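You operate a simulated robot arm through the tools that you are given. There is no shell and no other tool. Be economical: measure what you need, move in short steps, check, and stop when the job is done.

You are at the controls of a simulated two-armed robot. One attempt, no reset.

TASK
Iron the handkerchief on the board at its label's heat, then switch off.
Fine: no scorching; iron back on its rest, dial at OFF, then the socket switch off.

It is judged by the outcome, as a careful person would: the job done as asked, and still so three seconds after it is handed in. It fails if anything else is knocked over, pushed out of place, dropped, spilled or broken.

THE ROBOT
Two 7-joint arms with two-finger parallel grippers on one trunk, on a base that drives. Base frame: it is fixed to the floor where the robot stands at the start and does not move with it; the origin is under the middle of the robot, x ahead of it, y to its left, z up; the surface under the hand at the start is at about z = 880. Readings come in mm, rad, newtons and seconds.
The left shoulder is at the start at [50, 209, 1196], the right one opposite. With the tool pointing down near the work surface each hand reaches from about 280 to 920 mm from the robot's upright axis, wherever it stands, measured 20 degrees to its own side. Places, roughly: iron dial [600, 400, 1000]; socket switch [400, 300, 800]; steam switch [600, 200, 1000]. Payload 4.4 kg a hand.
The TCP of each hand is the grasp point between the finger pads, 23 mm short of the fingertips. In the tool frame z runs along the fingers and y along their closing line. The gripper opens to 94 mm. The fingers are 38 mm wide and 10 mm thick; the gripper's body (54 by 96 mm) begins 39 mm behind the TCP.
Orientation is that of the tool frame in the base frame, as a unit quaternion [w, x, y, z]. With the fingers straight down and closing along the base's y, the tool's x points along the base's -x, its y along +y and its z along -z.

THE INTERFACE
- The arms move only by the tool servo_tool. It takes "left_deltas", "right_deltas" or both (then of equal length, played together; a hand with none holds still); each is text: rows parted by semicolons, each of 7 numbers parted by spaces: the shift along the tool's x, y, z in mm, then the turn, a rotation vector about the tool's x, y, z in rad, then the closure, from 0 (fully open) to 1 (shut). In form: dx dy dz rx ry rz grip; .... A call has 1 to 8 rows; each row is the pose to reach, as a shift and turn from the pose commanded when the call began, along the tool's axes at that moment. Each row takes 0.2 s and may step no farther than 50 mm and 0.15 rad from the row before; otherwise, or with a gripper value out of range, the whole call is refused. Where a pose cannot be reached the arm comes as near as it can. A force on the tool above 80 N (or 10 N above the force at the start of the call, whichever is more), or a blocked arm, ends the call early, and 0.2 s more pass. The fingers move at their own pace (about 108 mm/s each) and stop on an object; they squeeze with about 35 N. The grip force told is the motor's: it shows also when the fingers shut on nothing. Time passes only in rows, and 0.2 s behind the last, so rows that repeat a pose let the fingers close. The reply holds the time, the measured pose of the TCP, the force on the tool along the base axes, the opening and the grip force, in the units named above and with some noise, with the torque about the TCP (base axes, N m) and any sound that the robot's microphone picked up.
- Cameras (640 x 400 px; columns grow to the right, rows downward): "scene" is now at [146.9, 19.5, 1388.9]; the picture's right is [0.21, -0.98, 0.00], its down [-0.38, -0.08, -0.92] and it looks along [0.90, 0.19, -0.39] (base axes); focal length 214 px, centre (320, 200). "left" rides on the left gripper at [86, -16, -74] in its tool frame; the picture's right is [0.18, 0.98, 0.00], its down [-0.58, 0.11, -0.81] and it looks along [-0.79, 0.15, 0.59] (tool axes); focal length 243 px, centre (320, 200). "right" rides on the right gripper at [86, 16, -75] in its tool frame; the picture's right is [-0.18, 0.98, 0.00], its down [-0.58, -0.11, -0.81] and it looks along [-0.79, -0.15, 0.59] (tool axes); focal length 243 px, centre (320, 200). There is no depth. A picture from a camera that has moved, and an enlarged one, comes with that camera's place and axes in the base frame and with its lens. The place of the scene camera against the robot may be out by one fixed shift of up to 12 mm in any direction.
- grab_frame(camera): a new picture of that camera. The clock stands still meanwhile.
- slide_trunk(by): slides the trunk up (or, below 0, down) by that many mm; the arms and the scene camera ride with it, the base frame stays. It gives what a move gives, with no picture.
- roll_base(legs): drives the robot by 1 to 6 legs, each [ahead, left, turn to the left] in mm, mm and rad, along the robot's own axes; the way and the turn of a leg run together, so that a leg with both is an arc; at most 1500 mm and 3.142 rad a leg. The arms and the cameras ride along, it lands a little off, and it stops where it bumps. It gives what a move gives.
- pan_tilt(pan, tilt): turns the head with the scene camera to pan (to the left, within 1.396 rad either way) and tilt (down, from -0.506 to 1.204), counted from straight ahead of the robot. It gives what a move gives.
- inspect(camera, box): a new picture of the part [left, top, right, bottom] of that camera's present view, enlarged. The clock stands still meanwhile.
- close_job(): hands the job in; it is judged then, once.

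Go step by step. Nothing tells you exact positions but the pictures and the camera data: compare them with the known pose of the tool, close in by small moves and look again before you grip or let go. The budget is 120 turns and 88 pictures, counting those below and the enlarged ones. Unless the task says otherwise, let go and move clear before handing in, and close with one line.

The tools are called by a JSON object that holds its "fn" and its "kwargs". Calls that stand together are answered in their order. servo_tool: Moves the arms, as the interface text tells. Its arguments: {"type":"object","properties":{"left_deltas":{"type":"string"},"right_deltas":{"type":"string"}},"required":[]} The other tools are called the same way: slide_trunk (by) slides the trunk up or down; roll_base (legs) drives the base; pan_tilt (pan, tilt) turns the head that bears the scene camera; grab_frame (camera) takes a picture; inspect (camera, box) takes an enlarged picture of a part of a camera's view; close_job () hands the job in.

At the start:

```text
clock: 0.0
left_tcp_pos: [549.1, 329.3, 1307.9]
left_tool_rot: [0.0, 0.0, 1.0, 0.0]
left_ft_force: [-0.8, 0.2, -0.4]
left_wrist_torque: [0.01, -0.04, 0.0]
left_gripper_width: 94.2
left_grip_force: 0.1
right_tcp_pos: [500.8, -97.6, 1391.8]
right_tool_rot: [0.0, 0.001, 1.0, 0.0]
right_ft_force: [0.4, -0.2, 0.0]
right_wrist_torque: [0.06, -0.01, 0.0]
right_gripper_width: 93.9
right_grip_force: 0.2
trunk travel left (down, up): [-275.0, 288.0]
robot x, y, heading: [0.4, 3.7, 0.002]
head pan, tilt: [0.206, 0.4]
```

scene: 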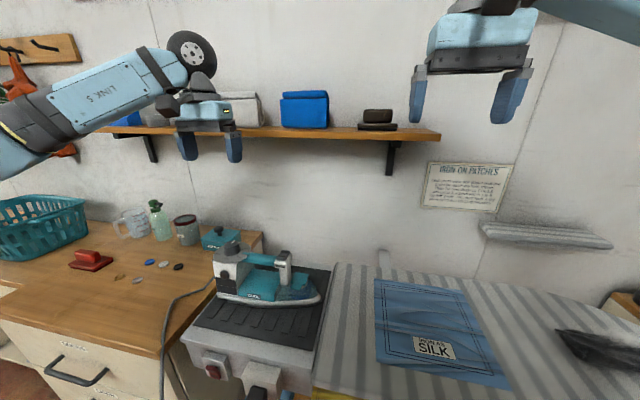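
right: 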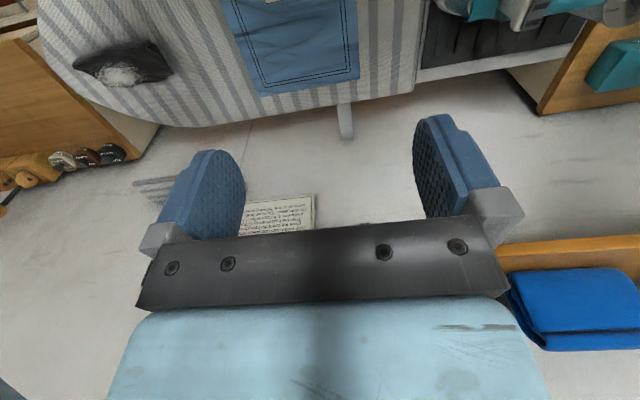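
left: 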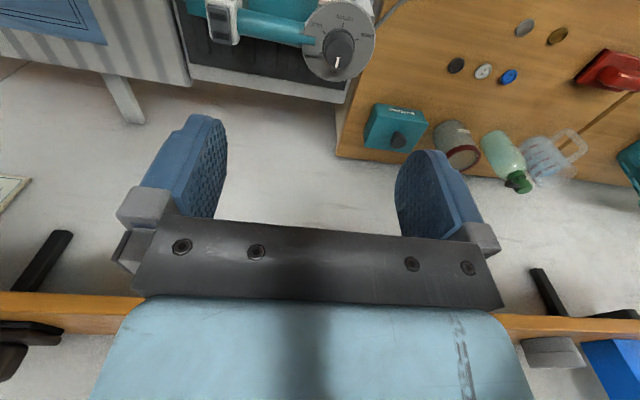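

I see the iron on its rest in the middle, a handkerchief labelled SILK on the board to its right, and a red rocker switch on the front of the stand. I'll enlarge the iron, switch, label and placard.

{"fn": "inspect", "kwargs": {"camera": "scene", "box": [180, 220, 340, 320]}}

{"fn": "inspect", "kwargs": {"camera": "scene", "box": [340, 260, 640, 400]}}

{"fn": "inspect", "kwargs": {"camera": "left", "box": [180, 0, 420, 150]}}

{"fn": "inspect", "kwargs": {"camera": "scene", "box": [410, 150, 530, 225]}}

{"fn": "inspect", "kwargs": {"camera": "scene", "box": [170, 320, 330, 400]}}

```text
4.00 times, centred on (260, 270) of scene
camera zoom: at [146.9, 19.5, 1388.9], right [0.21, -0.98, 0.0], down [-0.38, -0.08, -0.92], along [0.9, 0.19, -0.39], focal length 858 px, centre (560, -80)
```

zoom: 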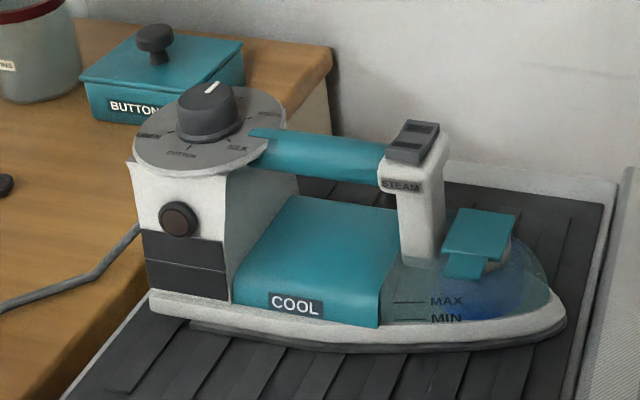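

```text
2.13 times, centred on (490, 330) of scene
camera zoom: at [146.9, 19.5, 1388.9], right [0.21, -0.98, 0.0], down [-0.38, -0.08, -0.92], along [0.9, 0.19, -0.39], focal length 458 px, centre (-43, -77)
```

zoom: 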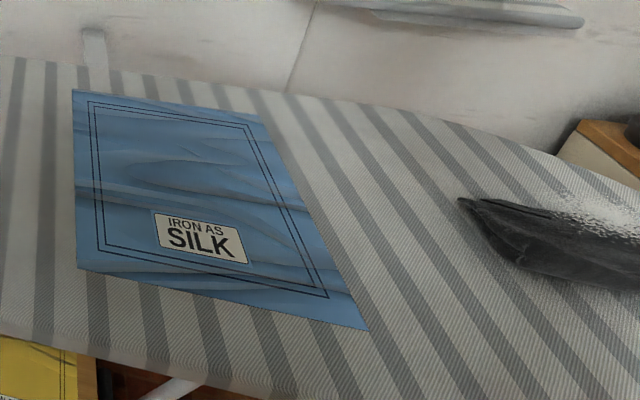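

```text
2.67 times, centred on (300, 75) of left
camera zoom: at [463.9, 315.0, 1383.1], right [-0.18, 0.98, 0.0], down [0.58, 0.11, 0.81], along [0.79, 0.15, -0.59], focal length 647 px, centre (373, 533)
```

zoom: 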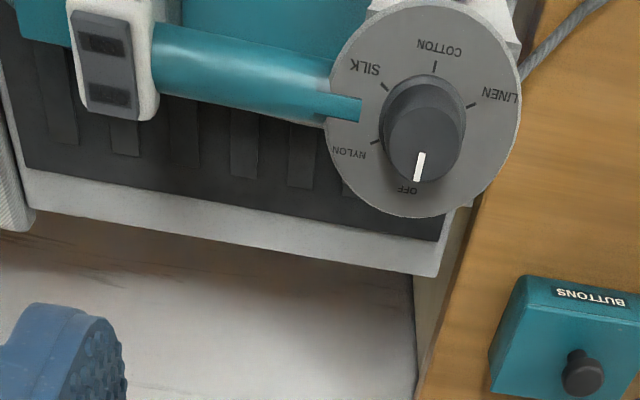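

```text
5.33 times, centred on (470, 188) of scene
camera zoom: at [146.9, 19.5, 1388.9], right [0.21, -0.98, 0.0], down [-0.38, -0.08, -0.92], along [0.9, 0.19, -0.39], focal length 1144 px, centre (-480, 267)
```

zoom: 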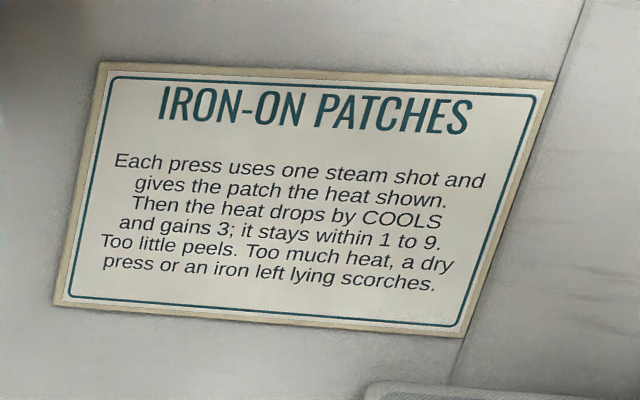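

```text
4.00 times, centred on (250, 360) of scene
camera zoom: at [146.9, 19.5, 1388.9], right [0.21, -0.98, 0.0], down [-0.38, -0.08, -0.92], along [0.9, 0.19, -0.39], focal length 858 px, centre (600, -440)
```

zoom: 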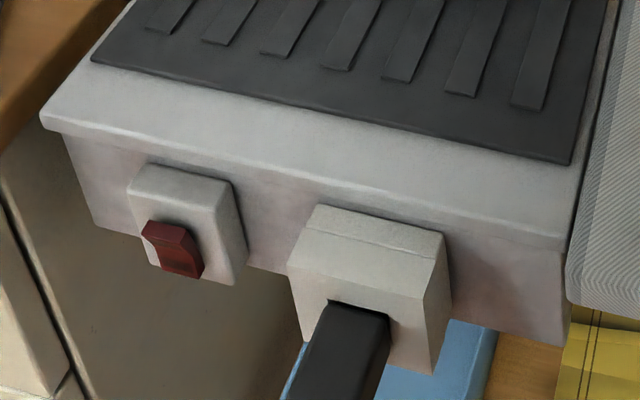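

The handkerchief is labelled SILK and the iron reads COOL. The dial is centred near (605, 368, 1005) and its order is OFF, NYLON, SILK, COTTON, LINEN, clockwise from above in steps of about 60°, so OFF to SILK is about 120° clockwise. I'll bring the left hand above the dial, pre-turned the other way.

{"fn": "servo_tool", "kwargs": {"left_deltas": "-7 5 25 0 0 -0.13 0.3; -14 10 50 0 0 -0.26 0.3; -21 15 75 0 0 -0.39 0.3; -28 20 100 0 0 -0.52 0.3; -35 25 125 0 0 -0.65 0.3; -42 30 150 0 0 -0.78 0.3; -49 35 175 0 0 -0.91 0.3; -56 39 200 0 0 -1.04 0.3"}}

{"fn": "grab_frame", "kwargs": {"camera": "left"}}

{"fn": "grab_frame", "kwargs": {"camera": "scene"}}

```text
clock: 1.8
left_tcp_pos: [607.5, 368.7, 1110.0]
left_tool_rot: [0.0, -0.498, 0.867, 0.0]
left_ft_force: [-0.3, -0.2, -1.0]
left_wrist_torque: [0.0, 0.03, 0.03]
left_gripper_width: 65.7
left_grip_force: 0.0
right_tcp_pos: [501.4, -97.8, 1391.4]
right_tool_rot: [0.0, -0.001, 1.0, 0.001]
right_ft_force: [0.4, 0.6, 1.0]
right_wrist_torque: [0.01, 0.0, -0.03]
right_gripper_width: 94.0
right_grip_force: 0.0
trunk travel left (down, up): [-275.0, 288.0]
robot x, y, heading: [1.2, 1.1, 0.001]
head pan, tilt: [0.206, 0.4]
```

```text
79 pictures are left
camera left: at [578.5, 287.5, 1182.9], right [-0.94, 0.34, 0.0], down [0.2, 0.56, 0.81], along [0.27, 0.76, -0.59], focal length 243 px, centre (320, 200)
```

left: 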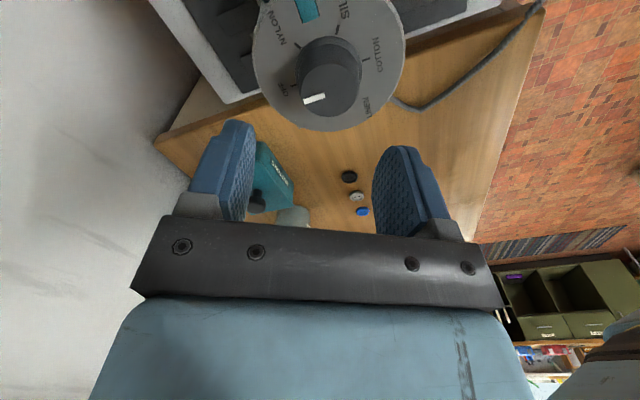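

```text
78 pictures are left
camera scene: at [147.4, 19.9, 1388.9], right [0.21, -0.98, 0.0], down [-0.38, -0.08, -0.92], along [0.9, 0.19, -0.39], focal length 214 px, centre (320, 200)
```

scene: 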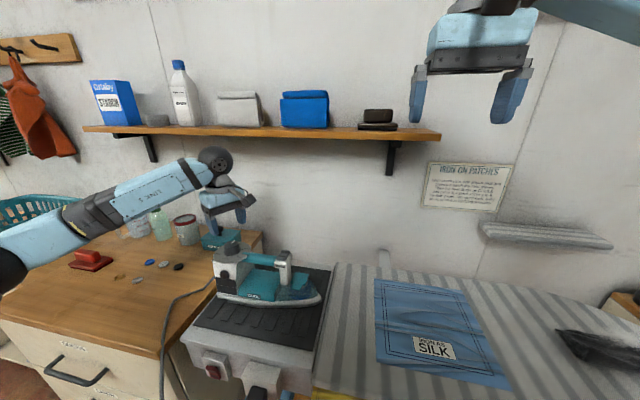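

The dial pointer is at OFF as expected, and I refine its centre to about (602, 369). I'll move over it, come down partway and look again.

{"fn": "servo_tool", "kwargs": {"left_deltas": "1 3 20 0 0 0 0.3; 2 5 45 0 0 0 0.3; 2 5 45 0 0 0 0.3"}}

{"fn": "grab_frame", "kwargs": {"camera": "left"}}

{"fn": "inspect", "kwargs": {"camera": "scene", "box": [180, 180, 340, 320]}}

```text
clock: 2.6
left_tcp_pos: [600.6, 370.4, 1064.0]
left_tool_rot: [0.0, -0.497, 0.868, 0.0]
left_ft_force: [0.3, 0.1, 0.8]
left_wrist_torque: [-0.01, -0.04, -0.03]
left_gripper_width: 65.8
left_grip_force: 0.0
right_tcp_pos: [501.0, -98.6, 1391.8]
right_tool_rot: [0.0, 0.0, 1.0, 0.0]
right_ft_force: [-0.7, 0.4, -0.5]
right_wrist_torque: [-0.03, -0.01, 0.04]
right_gripper_width: 94.1
right_grip_force: 0.1
trunk travel left (down, up): [-275.0, 288.0]
robot x, y, heading: [1.7, 0.8, 0.003]
head pan, tilt: [0.206, 0.4]
```

```text
77 pictures are left
camera left: at [571.3, 288.1, 1138.3], right [-0.94, 0.34, 0.0], down [0.2, 0.56, 0.81], along [0.27, 0.76, -0.59], focal length 243 px, centre (320, 200)
```

left: 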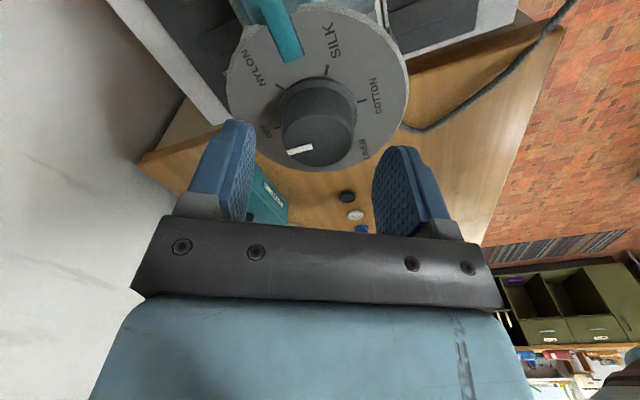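

```text
2.86 times, centred on (260, 250) of scene
camera zoom: at [146.7, 19.2, 1389.0], right [0.21, -0.98, 0.0], down [-0.38, -0.08, -0.92], along [0.9, 0.19, -0.39], focal length 613 px, centre (491, 57)
```

zoom: 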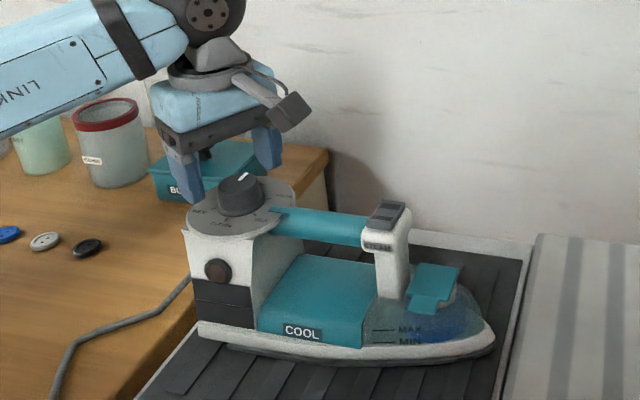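

The knob lies centred under the TCP, at pixel (319, 111) against the predicted one. I'll lower until the fingertips are just above the plate, then close.

{"fn": "servo_tool", "kwargs": {"left_deltas": "0 0 12 0 0 0 0.3; 0 0 24 0 0 0 0.3; 0 0 24 0 0 0 0.5; 0 0 24 0 0 0 0.8; 0 0 24 0 0 0 0.8; 0 0 24 0 0 0 0.8"}}

{"fn": "grab_frame", "kwargs": {"camera": "left"}}

{"fn": "inspect", "kwargs": {"camera": "scene", "box": [200, 200, 300, 270]}}

```text
clock: 4.0
left_tcp_pos: [601.0, 370.3, 1040.9]
left_tool_rot: [0.0, -0.497, 0.868, 0.0]
left_ft_force: [3.4, -0.3, 0.4]
left_wrist_torque: [-0.07, -0.03, 0.01]
left_gripper_width: 38.4
left_grip_force: 34.6
right_tcp_pos: [501.3, -97.4, 1391.6]
right_tool_rot: [0.0, 0.0, 1.0, 0.001]
right_ft_force: [0.3, 0.1, -0.9]
right_wrist_torque: [-0.02, 0.01, 0.01]
right_gripper_width: 94.2
right_grip_force: 0.1
trunk travel left (down, up): [-275.0, 288.0]
robot x, y, heading: [-1.1, 1.9, -0.001]
head pan, tilt: [0.206, 0.4]
```

```text
75 pictures are left
camera left: at [572.1, 288.8, 1114.4], right [-0.94, 0.34, 0.0], down [0.2, 0.56, 0.81], along [0.27, 0.76, -0.59], focal length 243 px, centre (320, 200)
```

left: 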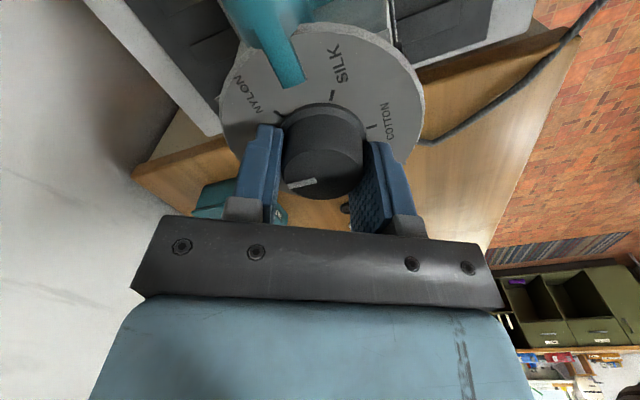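

```text
5.71 times, centred on (250, 235) of scene
camera zoom: at [147.2, 19.4, 1388.9], right [0.21, -0.98, 0.0], down [-0.38, -0.08, -0.92], along [0.9, 0.19, -0.39], focal length 1226 px, centre (720, 0)
```

zoom: 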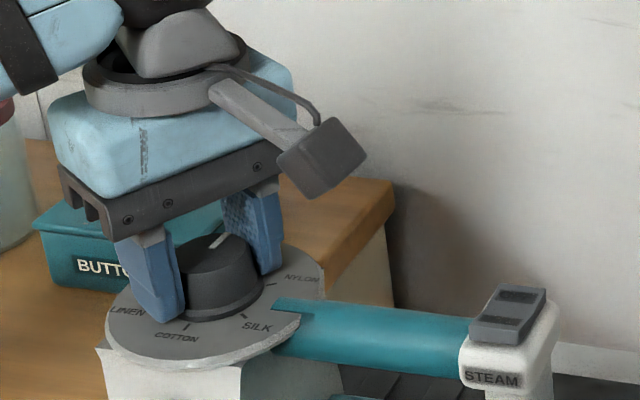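

The knob is held with a 38 mm grip, and the handle end sits low enough to clear. I'll turn the first half clockwise.

{"fn": "servo_tool", "kwargs": {"left_deltas": "0 0 0 0 0 0.13 0.8; 0 0 0 0 0 0.26 0.8; 0 0 0 0 0 0.39 0.8; 0 0 0 0 0 0.52 0.8; 0 0 0 0 0 0.65 0.8; 0 0 0 0 0 0.78 0.8; 0 0 0 0 0 0.91 0.8; 0 0 0 0 0 1.047 0.8"}}

{"fn": "inspect", "kwargs": {"camera": "scene", "box": [180, 200, 340, 310]}}

```text
clock: 5.8
left_tcp_pos: [600.5, 367.1, 1040.8]
left_tool_rot: [0.002, 0.006, 1.0, 0.0]
left_ft_force: [11.7, -5.9, 21.5]
left_wrist_torque: [-0.19, -0.21, 0.05]
left_gripper_width: 38.3
left_grip_force: 35.5
right_tcp_pos: [501.4, -100.0, 1390.9]
right_tool_rot: [0.0, 0.0, 1.0, 0.001]
right_ft_force: [0.2, 0.1, -0.2]
right_wrist_torque: [0.02, -0.01, 0.02]
right_gripper_width: 94.1
right_grip_force: 0.1
trunk travel left (down, up): [-275.0, 288.0]
robot x, y, heading: [2.0, -2.8, -0.001]
head pan, tilt: [0.206, 0.4]
```

```text
3.64 times, centred on (260, 255) of scene
camera zoom: at [146.3, 17.4, 1389.2], right [0.21, -0.98, 0.0], down [-0.38, -0.08, -0.92], along [0.9, 0.19, -0.39], focal length 780 px, centre (538, 0)
```

zoom: 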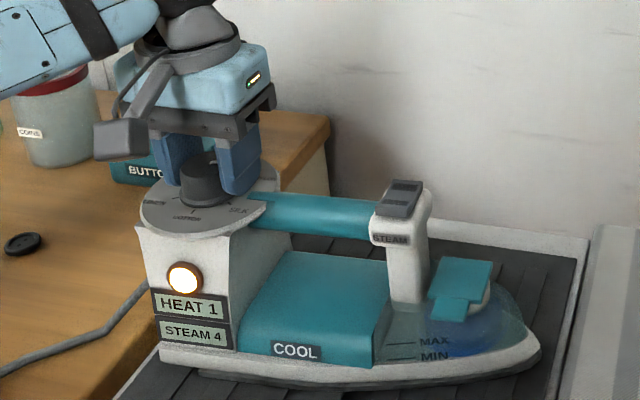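

The lamp is lit and the display shows HEAT 1, so the socket is on and the dial turns. There is some upward force where a finger brushes the handle end, so I'll raise 3 mm and turn on towards SILK.

{"fn": "servo_tool", "kwargs": {"left_deltas": "0 0 -3 0 0 0 0.8; 0 0 -3 0 0 0.14 0.8; 0 0 -3 0 0 0.28 0.8; 0 0 -3 0 0 0.42 0.8; 0 0 -3 0 0 0.56 0.8; 0 0 -3 0 0 0.70 0.8; 0 0 -3 0 0 0.84 0.8; 0 0 -3 0 0 0.95 0.8"}}

{"fn": "grab_frame", "kwargs": {"camera": "left"}}

{"fn": "inspect", "kwargs": {"camera": "scene", "box": [180, 200, 340, 310]}}

```text
clock: 7.6
left_tcp_pos: [544.5, 343.5, 1054.4]
left_tool_rot: [-0.006, 0.355, 0.935, -0.015]
left_ft_force: [-0.3, -1.2, -9.5]
left_wrist_torque: [0.32, -0.03, -0.02]
left_gripper_width: 37.8
left_grip_force: 31.0
left hand out of reach, approached as far as the arm can: row 6, 7, 8
right_tcp_pos: [500.7, -95.9, 1393.1]
right_tool_rot: [0.001, 0.0, 1.0, -0.001]
right_ft_force: [-0.6, 0.0, 0.3]
right_wrist_torque: [-0.02, -0.02, 0.0]
right_gripper_width: 94.1
right_grip_force: 0.1
trunk travel left (down, up): [-275.0, 288.0]
robot x, y, heading: [3.9, 1.5, -0.004]
head pan, tilt: [0.206, 0.4]
```

```text
72 pictures are left
camera left: at [471.9, 391.4, 1129.7], right [0.51, 0.86, -0.03], down [0.52, -0.28, 0.8], along [0.68, -0.43, -0.6], focal length 243 px, centre (320, 200)
```

left: 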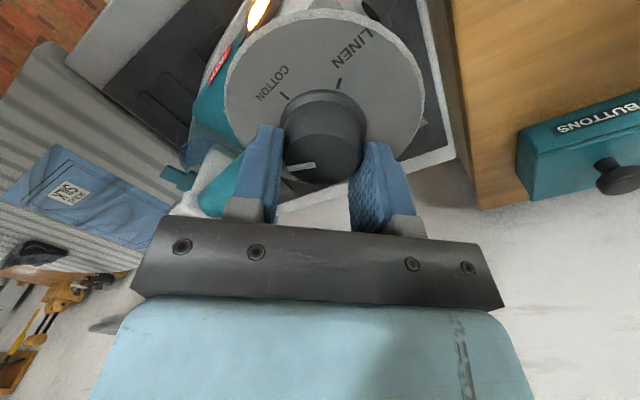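

```text
3.64 times, centred on (260, 255) of scene
camera zoom: at [146.3, 21.6, 1388.6], right [0.21, -0.98, 0.0], down [-0.38, -0.08, -0.92], along [0.9, 0.19, -0.39], focal length 780 px, centre (538, 0)
```

zoom: 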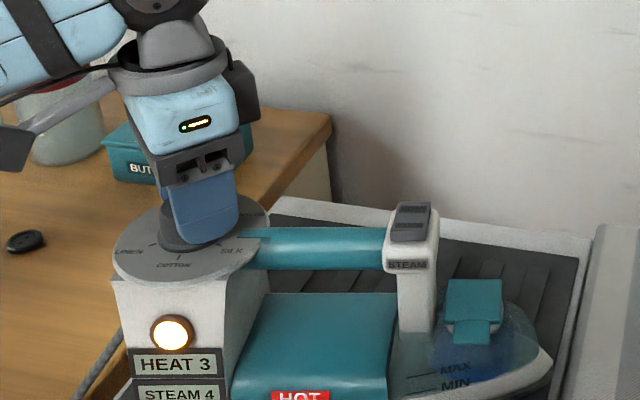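

The last rows went past the arm's reach, and the hand pulled the iron about 55 mm towards me and lifted it a little. I'll look at the whole scene before undoing it.

{"fn": "grab_frame", "kwargs": {"camera": "scene"}}

{"fn": "inspect", "kwargs": {"camera": "scene", "box": [180, 230, 340, 350]}}

{"fn": "inspect", "kwargs": {"camera": "left", "box": [160, 0, 460, 190]}}

```text
70 pictures are left
camera scene: at [146.3, 21.6, 1388.6], right [0.21, -0.98, 0.0], down [-0.38, -0.08, -0.92], along [0.9, 0.19, -0.39], focal length 214 px, centre (320, 200)
```

scene: 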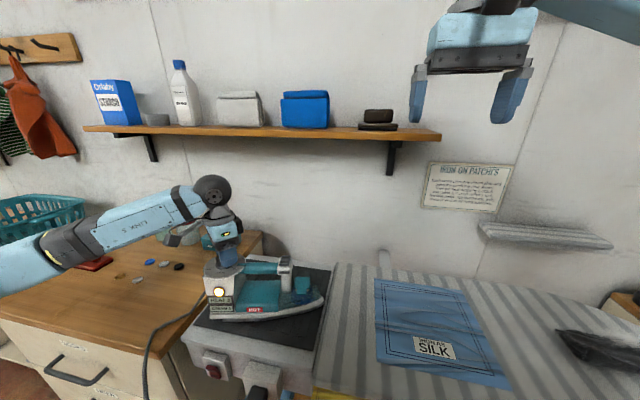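

```text
3.33 times, centred on (260, 290) of scene
camera zoom: at [146.3, 21.6, 1388.6], right [0.21, -0.98, 0.0], down [-0.38, -0.08, -0.92], along [0.9, 0.19, -0.39], focal length 715 px, centre (520, -100)
```

zoom: 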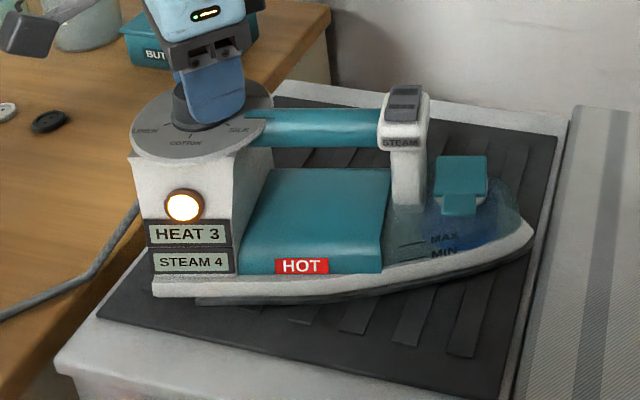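

```text
2.11 times, centred on (310, 95) of left
camera zoom: at [471.9, 391.4, 1129.7], right [0.51, 0.86, -0.03], down [0.52, -0.28, 0.8], along [0.68, -0.43, -0.6], focal length 511 px, centre (341, 421)
```

zoom: 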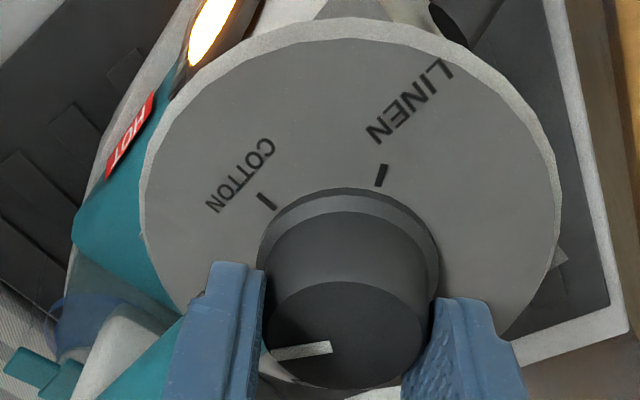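

The iron hangs slightly by its knob with its nose still on the rest, and the pointer looks close to SILK. I'll lower it straight down onto the mat in small steps.

{"fn": "servo_tool", "kwargs": {"left_deltas": "0 0 3 0 0 0 0.8; 0 0 6 0 0 0 0.8"}}

```text
clock: 8.2
left_tcp_pos: [544.6, 343.2, 1050.9]
left_tool_rot: [-0.004, 0.353, 0.936, -0.013]
left_ft_force: [-4.3, 11.3, 5.0]
left_wrist_torque: [-0.32, -0.31, -0.03]
left_gripper_width: 37.6
left_grip_force: 34.7
right_tcp_pos: [500.0, -96.6, 1392.3]
right_tool_rot: [0.001, -0.001, 1.0, 0.0]
right_ft_force: [-0.7, 0.3, 0.0]
right_wrist_torque: [-0.03, 0.01, -0.01]
right_gripper_width: 94.2
right_grip_force: 0.0
trunk travel left (down, up): [-275.0, 288.0]
robot x, y, heading: [1.0, 2.7, 0.002]
head pan, tilt: [0.206, 0.4]
```

{"fn": "inspect", "kwargs": {"camera": "scene", "box": [180, 230, 340, 350]}}

```text
3.33 times, centred on (260, 290) of scene
camera zoom: at [145.6, 20.9, 1389.3], right [0.21, -0.98, 0.0], down [-0.38, -0.08, -0.92], along [0.9, 0.19, -0.39], focal length 715 px, centre (520, -100)
```

zoom: 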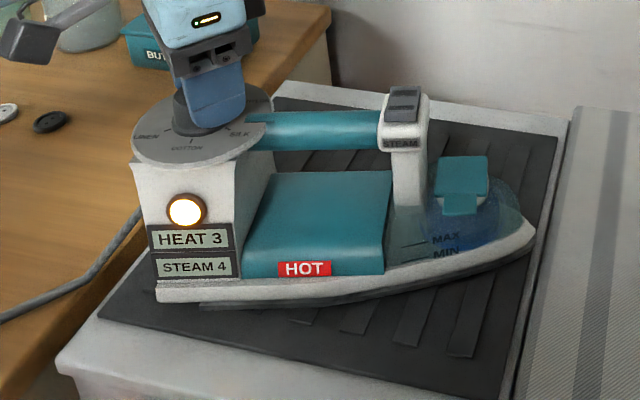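

{"fn": "servo_tool", "kwargs": {"left_deltas": "0 0 2 0 0 0 0.8; 0 0 4 0 0 0 0.8"}}

{"fn": "inspect", "kwargs": {"camera": "scene", "box": [180, 230, 340, 350]}}

```text
clock: 8.8
left_tcp_pos: [542.1, 342.8, 1047.4]
left_tool_rot: [-0.003, 0.353, 0.936, -0.012]
left_ft_force: [-13.7, 15.8, 19.3]
left_wrist_torque: [0.4, 0.32, -0.09]
left_gripper_width: 37.7
left_grip_force: 34.7
right_tcp_pos: [498.8, -97.0, 1393.6]
right_tool_rot: [0.002, 0.0, 1.0, 0.0]
right_ft_force: [0.8, -0.1, -0.2]
right_wrist_torque: [0.0, 0.01, -0.03]
right_gripper_width: 94.0
right_grip_force: 0.1
trunk travel left (down, up): [-275.0, 288.0]
robot x, y, heading: [-0.7, -1.6, -0.001]
head pan, tilt: [0.206, 0.4]
```

```text
3.33 times, centred on (260, 290) of scene
camera zoom: at [143.1, 20.7, 1389.6], right [0.21, -0.98, 0.0], down [-0.38, -0.08, -0.92], along [0.9, 0.19, -0.39], focal length 715 px, centre (520, -100)
```

zoom: 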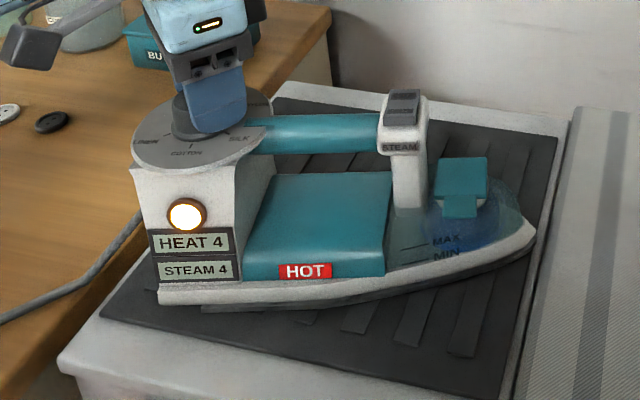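

The iron is down on the mat, with the force now pushing up. I'll open the fingers and lift clear.

{"fn": "servo_tool", "kwargs": {"left_deltas": "0 0 0 0 0 0 0.3; 0 0 0 0 0 0 0.2; 0 0 -30 0 0 0 0.2; 0 0 -70 0 0 0 0.2"}}

{"fn": "inspect", "kwargs": {"camera": "scene", "box": [180, 230, 340, 350]}}

{"fn": "grab_frame", "kwargs": {"camera": "left"}}

```text
clock: 9.8
left_tcp_pos: [546.5, 343.4, 1114.7]
left_tool_rot: [-0.004, 0.353, 0.936, -0.013]
left_ft_force: [-0.2, -0.7, -0.3]
left_wrist_torque: [0.01, -0.01, -0.01]
left_gripper_width: 75.1
left_grip_force: 0.1
right_tcp_pos: [500.3, -97.9, 1392.1]
right_tool_rot: [0.0, 0.0, 1.0, -0.001]
right_ft_force: [-0.5, 0.6, -0.5]
right_wrist_torque: [0.02, -0.03, -0.01]
right_gripper_width: 93.9
right_grip_force: 0.1
trunk travel left (down, up): [-275.0, 288.0]
robot x, y, heading: [0.8, 0.8, -0.002]
head pan, tilt: [0.206, 0.4]
```

```text
3.33 times, centred on (260, 290) of scene
camera zoom: at [146.3, 19.1, 1388.9], right [0.21, -0.98, 0.0], down [-0.38, -0.08, -0.92], along [0.9, 0.19, -0.39], focal length 715 px, centre (520, -100)
```

zoom: 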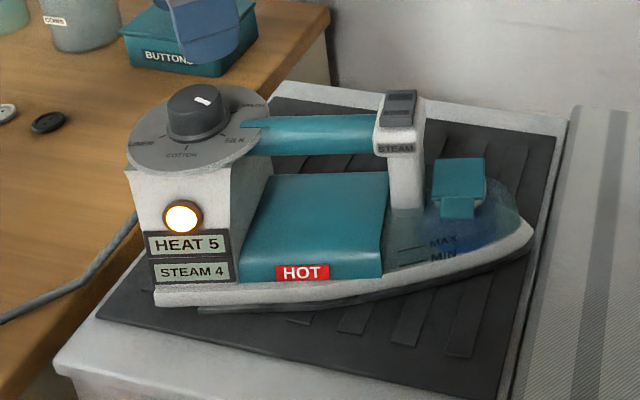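

```text
64 pictures are left
camera left: at [473.8, 391.2, 1191.3], right [0.51, 0.86, -0.03], down [0.52, -0.29, 0.8], along [0.68, -0.43, -0.6], focal length 243 px, centre (320, 200)
```

left: 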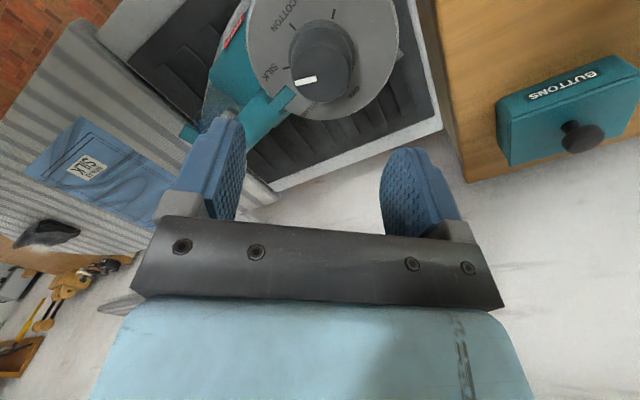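

{"fn": "inspect", "kwargs": {"camera": "left", "box": [220, 0, 420, 130]}}

{"fn": "inspect", "kwargs": {"camera": "scene", "box": [205, 245, 255, 280]}}

```text
3.08 times, centred on (320, 65) of left
camera zoom: at [473.8, 391.2, 1191.3], right [0.51, 0.86, -0.03], down [0.52, -0.29, 0.8], along [0.68, -0.43, -0.6], focal length 746 px, centre (320, 615)
```

zoom: 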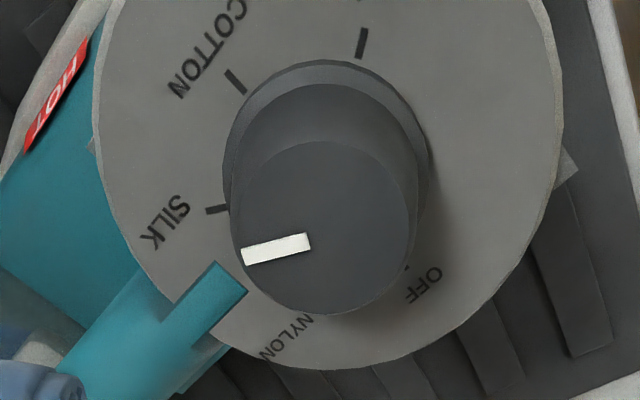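

```text
11.43 times, centred on (230, 262) of scene
camera zoom: at [146.3, 19.1, 1388.9], right [0.21, -0.98, 0.0], down [-0.38, -0.08, -0.92], along [0.9, 0.19, -0.39], focal length 2451 px, centre (1349, -514)
```

zoom: 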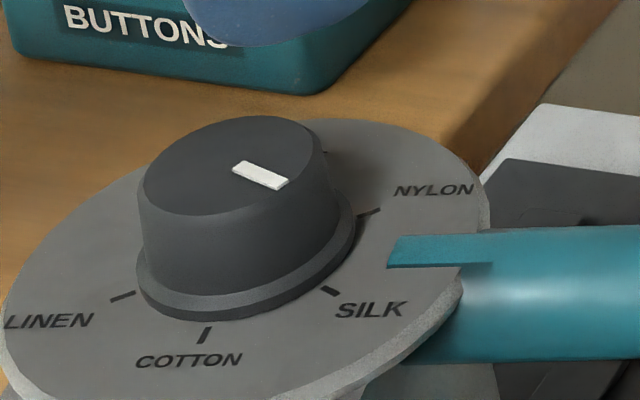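

The pointer sits at SILK, within about 6°, and the lamp is on with HEAT rising. The iron is now yawed about 12°, with its handle centre near (570, 258, 995). I'll retract the left hand and bring the right hand towards the iron, turned so its fingers straddle the handle.

{"fn": "servo_tool", "kwargs": {"left_deltas": "19 -3 -18 0 0 -0.09 0.2; 38 -6 -36 0 0 -0.18 0.2; 57 -9 -54 0 0 -0.27 0.2; 76 -12 -72 0 0 -0.36 0.2; 95 -16 -90 0 0 -0.45 0.2; 114 -19 -108 0 0 -0.54 0.2; 132 -22 -124 0 0 -0.63 0.2; 150 -26 -140 0 0 -0.72 0.2", "right_deltas": "-2 22 18 0 0 0.14 0; -5 44 36 0 0 0.28 0; -8 66 54 0 0 0.42 0; -10 88 72 0 0 0.56 0; -13 110 90 0 0 0.70 0; -16 132 108 0 0 0.84 0; -18 155 125 0 0 0.98 0; -20 178 142 0 0 1.12 0"}}

{"fn": "grab_frame", "kwargs": {"camera": "scene"}}

{"fn": "inspect", "kwargs": {"camera": "scene", "box": [180, 230, 340, 350]}}

```text
clock: 11.6
left_tcp_pos: [418.9, 425.1, 1257.5]
left_tool_rot: [-0.01, 0.001, 1.0, -0.011]
left_ft_force: [-0.2, -0.3, 0.2]
left_wrist_torque: [-0.03, -0.04, 0.03]
left_gripper_width: 75.2
left_grip_force: 0.1
right_tcp_pos: [520.0, 81.3, 1249.0]
right_tool_rot: [0.0, 0.531, 0.847, 0.0]
right_ft_force: [0.1, 0.5, 0.3]
right_wrist_torque: [0.0, -0.01, 0.02]
right_gripper_width: 94.1
right_grip_force: 0.0
trunk travel left (down, up): [-275.0, 288.0]
robot x, y, heading: [-1.4, 3.4, -0.001]
head pan, tilt: [0.206, 0.4]
```

```text
61 pictures are left
camera scene: at [146.1, 20.4, 1389.0], right [0.21, -0.98, 0.0], down [-0.38, -0.08, -0.92], along [0.9, 0.19, -0.39], focal length 214 px, centre (320, 200)
```

scene: 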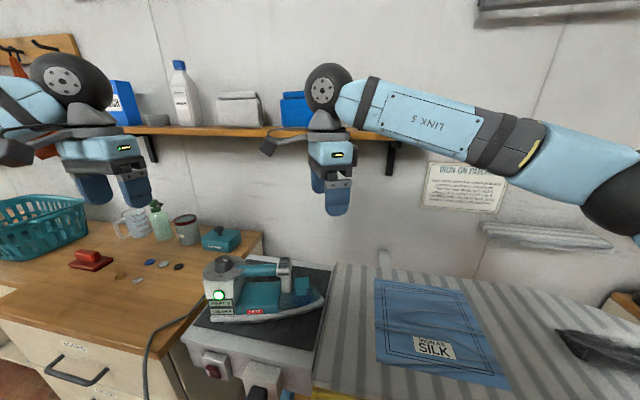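

```text
3.33 times, centred on (260, 290) of scene
camera zoom: at [146.1, 20.4, 1389.0], right [0.21, -0.98, 0.0], down [-0.38, -0.08, -0.92], along [0.9, 0.19, -0.39], focal length 715 px, centre (520, -100)
```

zoom: 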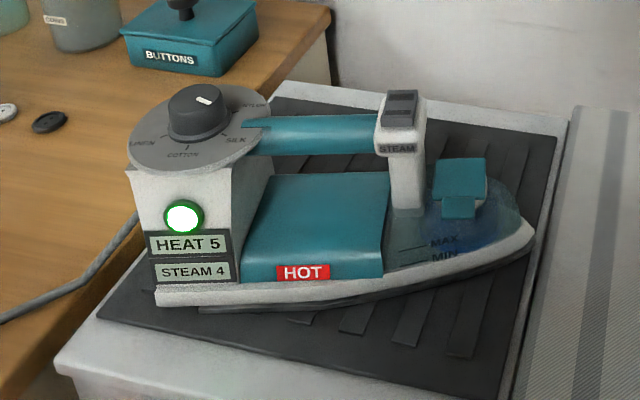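

The lamp is green with HEAT steady at 5, so the iron is ready at silk heat. I'll bring the right hand over the handle.

{"fn": "servo_tool", "kwargs": {"right_deltas": "17 15 18 0 0 0.02 0; 34 30 36 0 0 0.04 0; 51 46 54 0 0 0.06 0; 68 61 72 0 0 0.08 0; 86 76 92 0 0 0.1 0; 103 91 112 0 0 0.12 0; 120 107 130 0 0 0.14 0; 137 122 149 0 0 0.166 0"}}

{"fn": "grab_frame", "kwargs": {"camera": "right"}}

{"fn": "inspect", "kwargs": {"camera": "scene", "box": [180, 210, 340, 330]}}

```text
clock: 13.4
left_tcp_pos: [419.4, 425.5, 1255.6]
left_tool_rot: [-0.01, 0.001, 1.0, -0.011]
left_ft_force: [-0.3, 0.3, -0.2]
left_wrist_torque: [-0.01, 0.03, -0.02]
left_gripper_width: 75.2
left_grip_force: 0.0
right_tcp_pos: [570.7, 256.6, 1098.8]
right_tool_rot: [0.0, 0.599, 0.801, 0.0]
right_ft_force: [0.0, 0.1, 0.2]
right_wrist_torque: [0.0, -0.01, 0.0]
right_gripper_width: 93.8
right_grip_force: 0.0
trunk travel left (down, up): [-275.0, 288.0]
robot x, y, heading: [-1.5, -1.1, -0.002]
head pan, tilt: [0.206, 0.4]
```

```text
59 pictures are left
camera right: at [561.9, 344.4, 1174.0], right [0.99, 0.1, 0.0], down [0.06, -0.59, 0.81], along [0.08, -0.8, -0.59], focal length 243 px, centre (320, 200)
```

right: 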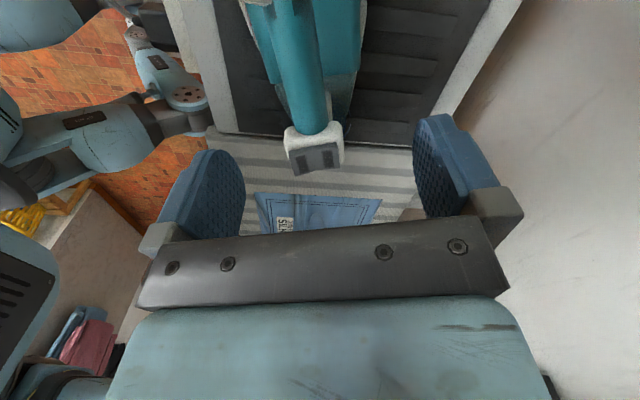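

```text
3.33 times, centred on (260, 270) of scene
camera zoom: at [147.1, 20.6, 1388.9], right [0.21, -0.98, 0.0], down [-0.38, -0.08, -0.92], along [0.9, 0.19, -0.39], focal length 715 px, centre (520, -33)
```

zoom: 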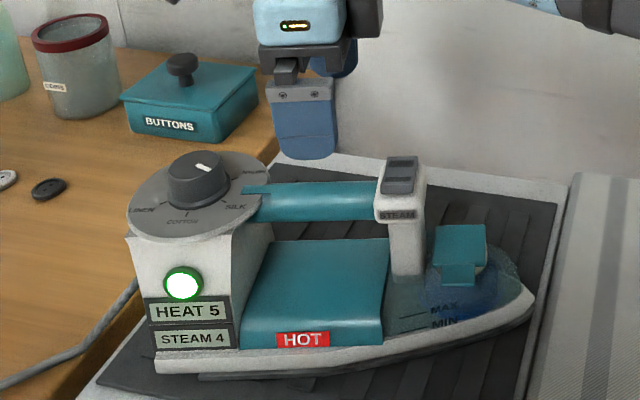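

The handle axis lies about 12.5 mm to one side of the hand and 4° off in yaw. I'll correct both while lowering to just above the handle.

{"fn": "servo_tool", "kwargs": {"right_deltas": "0.5 -6 20 0 0 0.03 0; 1.6 -12.6 40 0 0 0.068 0; 1.6 -12.6 55 0 0 0.068 0; 1.6 -12.6 55 0 0 0.068 0"}}

{"fn": "grab_frame", "kwargs": {"camera": "right"}}

{"fn": "inspect", "kwargs": {"camera": "scene", "box": [180, 210, 340, 330]}}

```text
clock: 14.4
left_tcp_pos: [419.9, 425.2, 1256.1]
left_tool_rot: [-0.01, 0.001, 1.0, -0.01]
left_ft_force: [0.8, 1.0, -0.2]
left_wrist_torque: [-0.01, 0.02, 0.01]
left_gripper_width: 75.2
left_grip_force: 0.0
right_tcp_pos: [559.5, 255.1, 1043.7]
right_tool_rot: [0.0, 0.626, 0.78, 0.001]
right_ft_force: [-1.4, 0.5, -0.4]
right_wrist_torque: [0.02, -0.01, 0.01]
right_gripper_width: 94.1
right_grip_force: 0.1
trunk travel left (down, up): [-275.0, 288.0]
robot x, y, heading: [-0.7, 3.1, 0.006]
head pan, tilt: [0.206, 0.4]
```

```text
57 pictures are left
camera right: at [554.9, 343.0, 1119.6], right [1.0, 0.03, 0.0], down [0.02, -0.59, 0.81], along [0.03, -0.81, -0.59], focal length 243 px, centre (320, 200)
```

right: 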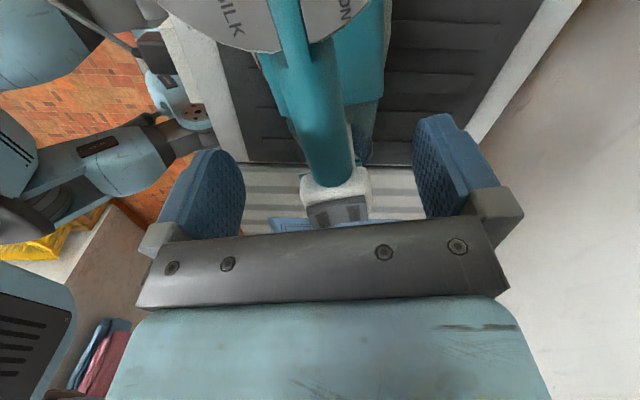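

```text
3.33 times, centred on (260, 270) of scene
camera zoom: at [146.7, 19.5, 1388.9], right [0.21, -0.98, 0.0], down [-0.38, -0.08, -0.92], along [0.9, 0.19, -0.39], focal length 715 px, centre (520, -33)
```

zoom: 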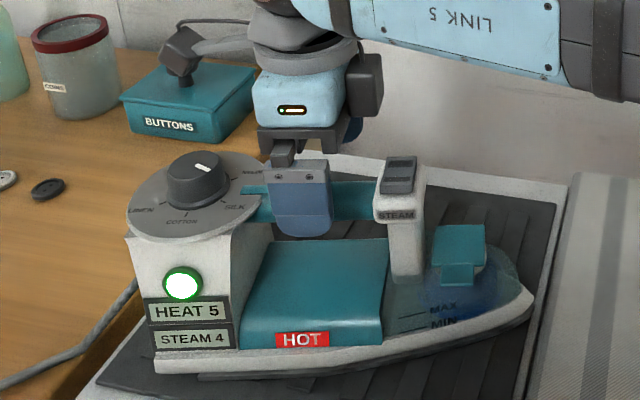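

The handle is centred and parallel between the fingers. I'll descend 45 mm and close.

{"fn": "servo_tool", "kwargs": {"right_deltas": "0 0 15 0 0 0 0; 0 0 30 0 0 0 0; 0 0 45 0 0 0 0; 0 0 45 0 0 0 0.5; 0 0 45 0 0 0 0.9; 0 0 45 0 0 0 0.9; 0 0 45 0 0 0 0.9"}}

{"fn": "inspect", "kwargs": {"camera": "scene", "box": [180, 210, 340, 330]}}

{"fn": "grab_frame", "kwargs": {"camera": "right"}}

```text
clock: 16.0
left_tcp_pos: [420.4, 424.0, 1255.5]
left_tool_rot: [-0.009, 0.002, 1.0, -0.011]
left_ft_force: [-0.1, -0.3, -0.3]
left_wrist_torque: [0.01, 0.02, 0.04]
left_gripper_width: 75.6
left_grip_force: 0.1
right_tcp_pos: [559.6, 254.0, 1002.6]
right_tool_rot: [0.0, 0.626, 0.78, 0.0]
right_ft_force: [-0.1, 0.1, 0.2]
right_wrist_torque: [0.2, 0.01, 0.58]
right_gripper_width: 28.5
right_grip_force: 35.2
trunk travel left (down, up): [-275.0, 288.0]
robot x, y, heading: [3.4, -3.3, 0.001]
head pan, tilt: [0.206, 0.4]
```

```text
3.33 times, centred on (260, 270) of scene
camera zoom: at [146.8, 19.4, 1388.9], right [0.21, -0.98, 0.0], down [-0.38, -0.08, -0.92], along [0.9, 0.19, -0.39], focal length 715 px, centre (520, -33)
```

zoom: 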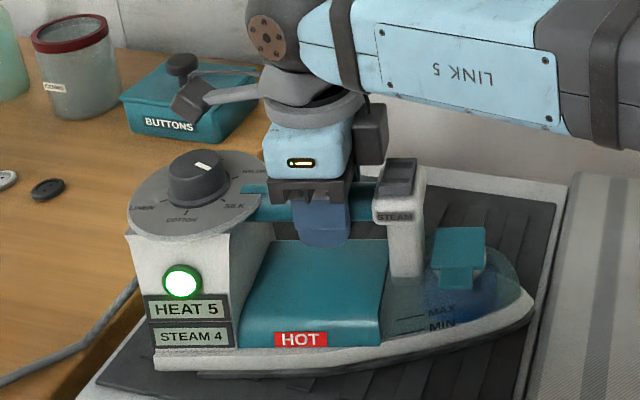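

```text
54 pictures are left
camera right: at [555.3, 342.4, 1077.1], right [1.0, 0.03, 0.0], down [0.02, -0.59, 0.81], along [0.03, -0.81, -0.59], focal length 243 px, centre (320, 200)
```

right: 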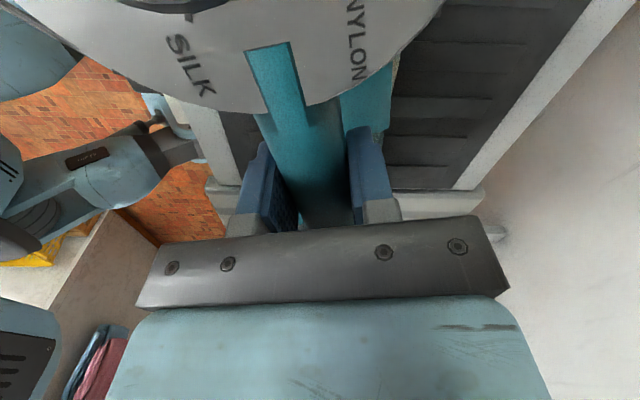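

The handle is gripped at 28.5 mm, with TCP z at 1002.6 when the iron rests on the mat. I'll lift gently by 40 mm and check that it hangs level.

{"fn": "servo_tool", "kwargs": {"right_deltas": "0 0 -6 0 0 0 1; 0 0 -14 0 0 0 1; 0 0 -26 0 0 0 1; 0 0 -40 0 0 0 1; 0 0 -40 0 0 0 1"}}

{"fn": "grab_frame", "kwargs": {"camera": "scene"}}

{"fn": "inspect", "kwargs": {"camera": "scene", "box": [180, 210, 340, 330]}}

```text
clock: 17.2
left_tcp_pos: [421.1, 426.7, 1254.8]
left_tool_rot: [-0.01, 0.001, 1.0, -0.012]
left_ft_force: [0.3, -0.4, -0.7]
left_wrist_torque: [0.02, 0.0, -0.03]
left_gripper_width: 75.1
left_grip_force: 0.2
right_tcp_pos: [558.8, 255.0, 1041.3]
right_tool_rot: [-0.001, 0.626, 0.78, -0.001]
right_ft_force: [0.8, 0.3, -10.5]
right_wrist_torque: [-0.13, -0.03, -0.01]
right_gripper_width: 28.4
right_grip_force: 34.9
trunk travel left (down, up): [-275.0, 288.0]
robot x, y, heading: [3.5, 0.5, 0.002]
head pan, tilt: [0.206, 0.4]
```

```text
53 pictures are left
camera scene: at [148.2, 20.2, 1388.7], right [0.21, -0.98, 0.0], down [-0.38, -0.08, -0.92], along [0.9, 0.19, -0.39], focal length 214 px, centre (320, 200)
```

scene: 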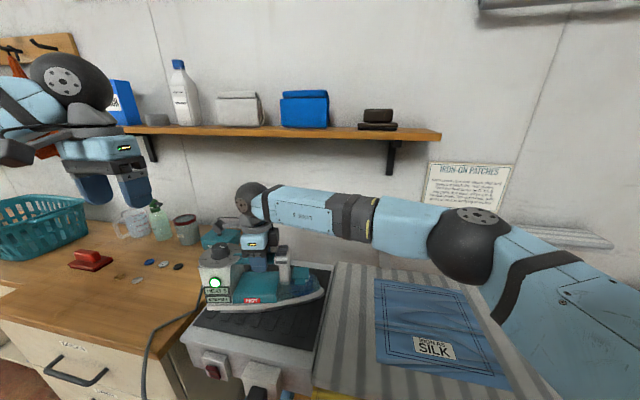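

```text
3.33 times, centred on (260, 270) of scene
camera zoom: at [148.2, 20.2, 1388.7], right [0.21, -0.98, 0.0], down [-0.38, -0.08, -0.92], along [0.9, 0.19, -0.39], focal length 715 px, centre (520, -33)
```

zoom: 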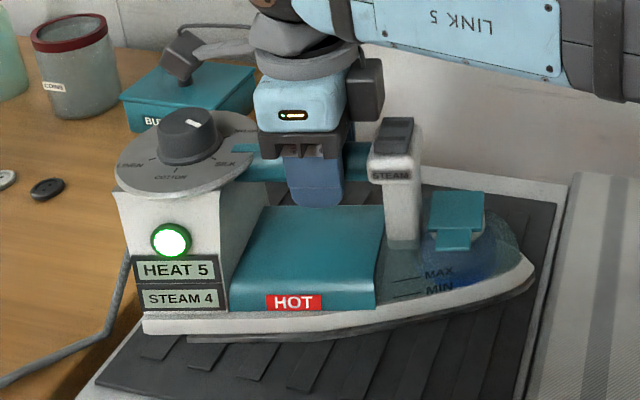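

The iron is held level, weighing about 10.5 N, with the lamp still green at HEAT 5. The handkerchief spans roughly x 460–708 and y −300 to −40. I'll carry the iron halfway there, squaring its yaw.

{"fn": "servo_tool", "kwargs": {"right_deltas": "-15 -5 -8 0 0 0.02 1; -46 -14 -19 0 0 0.05 1; -80 -24 -19 0 0 0.08 1; -114 -34 -19 0 0 0.11 1; -148 -44 -19 0 0 0.14 1; -182 -54 -19 0 0 0.17 1; -215 -64 -19 0 0 0.2 1; -245 -74 -19 0 0 0.218 1"}}

{"fn": "grab_frame", "kwargs": {"camera": "scene"}}

{"fn": "grab_frame", "kwargs": {"camera": "right"}}

```text
clock: 19.0
left_tcp_pos: [421.0, 422.9, 1256.6]
left_tool_rot: [-0.011, 0.002, 1.0, -0.011]
left_ft_force: [-0.9, -0.1, 0.6]
left_wrist_torque: [-0.03, 0.01, 0.0]
left_gripper_width: 74.9
left_grip_force: 0.0
right_tcp_pos: [539.9, -2.7, 1057.1]
right_tool_rot: [-0.001, 0.708, 0.707, 0.0]
right_ft_force: [1.0, -0.2, -11.5]
right_wrist_torque: [-0.18, -0.01, 0.01]
right_gripper_width: 28.7
right_grip_force: 34.9
trunk travel left (down, up): [-275.0, 288.0]
robot x, y, heading: [-0.7, 0.8, 0.0]
head pan, tilt: [0.206, 0.4]
```

```text
51 pictures are left
camera scene: at [147.9, 18.0, 1388.8], right [0.21, -0.98, 0.0], down [-0.38, -0.08, -0.92], along [0.9, 0.19, -0.39], focal length 214 px, centre (320, 200)
```

scene: 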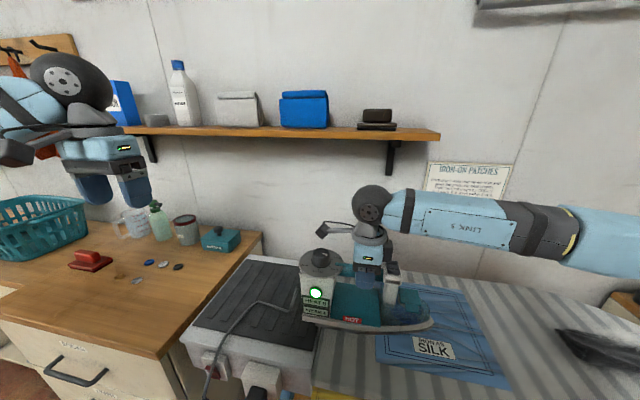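

```text
50 pictures are left
camera right: at [556.2, 84.3, 1133.1], right [0.98, -0.18, 0.0], down [-0.11, -0.58, 0.81], along [-0.15, -0.79, -0.59], focal length 243 px, centre (320, 200)
```

right: 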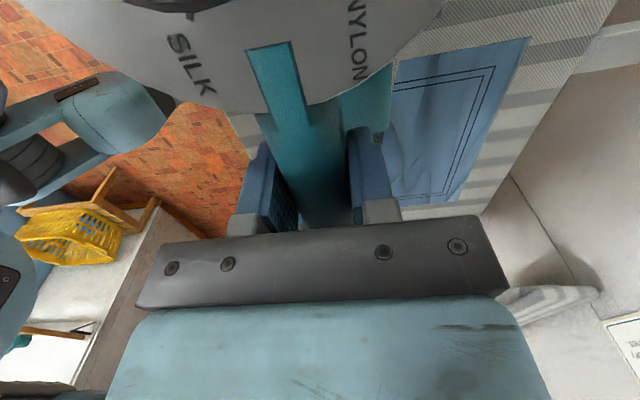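

The cord follows freely, and the hand camera puts the handkerchief's far edge at x ≈ 720. I'll move over the near side of the cloth and come down to just above the expected contact height.

{"fn": "servo_tool", "kwargs": {"right_deltas": "-40 -11 0 0 0 0 1; -80 -25 0 0 0 0 1; -120 -40 0 0 0 0 1; -150 -50 8 0 0 0 1; -167 -55 20 0 0 0 1; -167 -55 32 0 0 0 1; -167 -55 42 0 0 0 1"}}

{"fn": "grab_frame", "kwargs": {"camera": "scene"}}

```text
clock: 20.6
left_tcp_pos: [421.3, 424.1, 1256.5]
left_tool_rot: [-0.01, 0.002, 1.0, -0.011]
left_ft_force: [0.1, 0.1, 0.4]
left_wrist_torque: [-0.02, 0.02, 0.03]
left_gripper_width: 75.3
left_grip_force: 0.1
right_tcp_pos: [485.0, -168.3, 1017.1]
right_tool_rot: [0.0, 0.707, 0.707, 0.0]
right_ft_force: [-0.5, -0.3, -10.9]
right_wrist_torque: [-0.19, 0.01, 0.01]
right_gripper_width: 28.6
right_grip_force: 35.3
trunk travel left (down, up): [-275.0, 288.0]
robot x, y, heading: [3.7, -2.8, -0.007]
head pan, tilt: [0.206, 0.4]
```

```text
49 pictures are left
camera scene: at [147.9, 19.0, 1388.8], right [0.21, -0.98, 0.0], down [-0.38, -0.08, -0.92], along [0.9, 0.19, -0.39], focal length 214 px, centre (320, 200)
```

scene: 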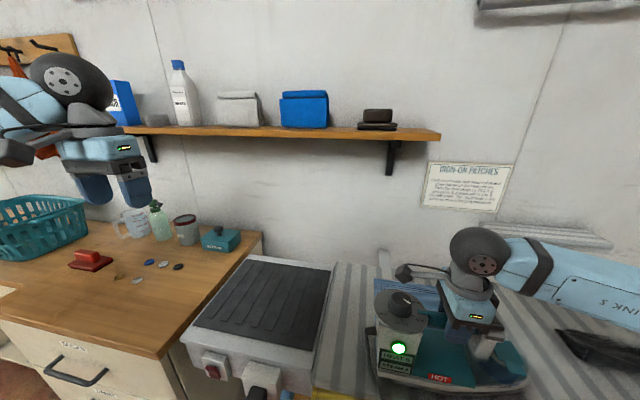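

The iron is level above the near side of the cloth. I'll lower a little further while starting to move, to feel for contact.

{"fn": "servo_tool", "kwargs": {"right_deltas": "0 0 5 0 0 0 1; 0 10 9 0 0 0 1; 0 25 13 0 0 0 1; 0 40 14 0 0 0 1"}}

```text
clock: 21.6
left_tcp_pos: [420.8, 423.6, 1255.3]
left_tool_rot: [-0.011, 0.002, 1.0, -0.01]
left_ft_force: [-0.7, 0.3, 0.2]
left_wrist_torque: [0.02, -0.01, 0.01]
left_gripper_width: 75.2
left_grip_force: 0.0
right_tcp_pos: [525.0, -168.1, 1001.4]
right_tool_rot: [-0.001, 0.707, 0.707, -0.001]
right_ft_force: [-0.2, -1.0, -11.2]
right_wrist_torque: [-0.14, 0.02, -0.01]
right_gripper_width: 28.8
right_grip_force: 34.9
trunk travel left (down, up): [-275.0, 288.0]
robot x, y, heading: [2.4, -3.4, 0.001]
head pan, tilt: [0.206, 0.4]
```

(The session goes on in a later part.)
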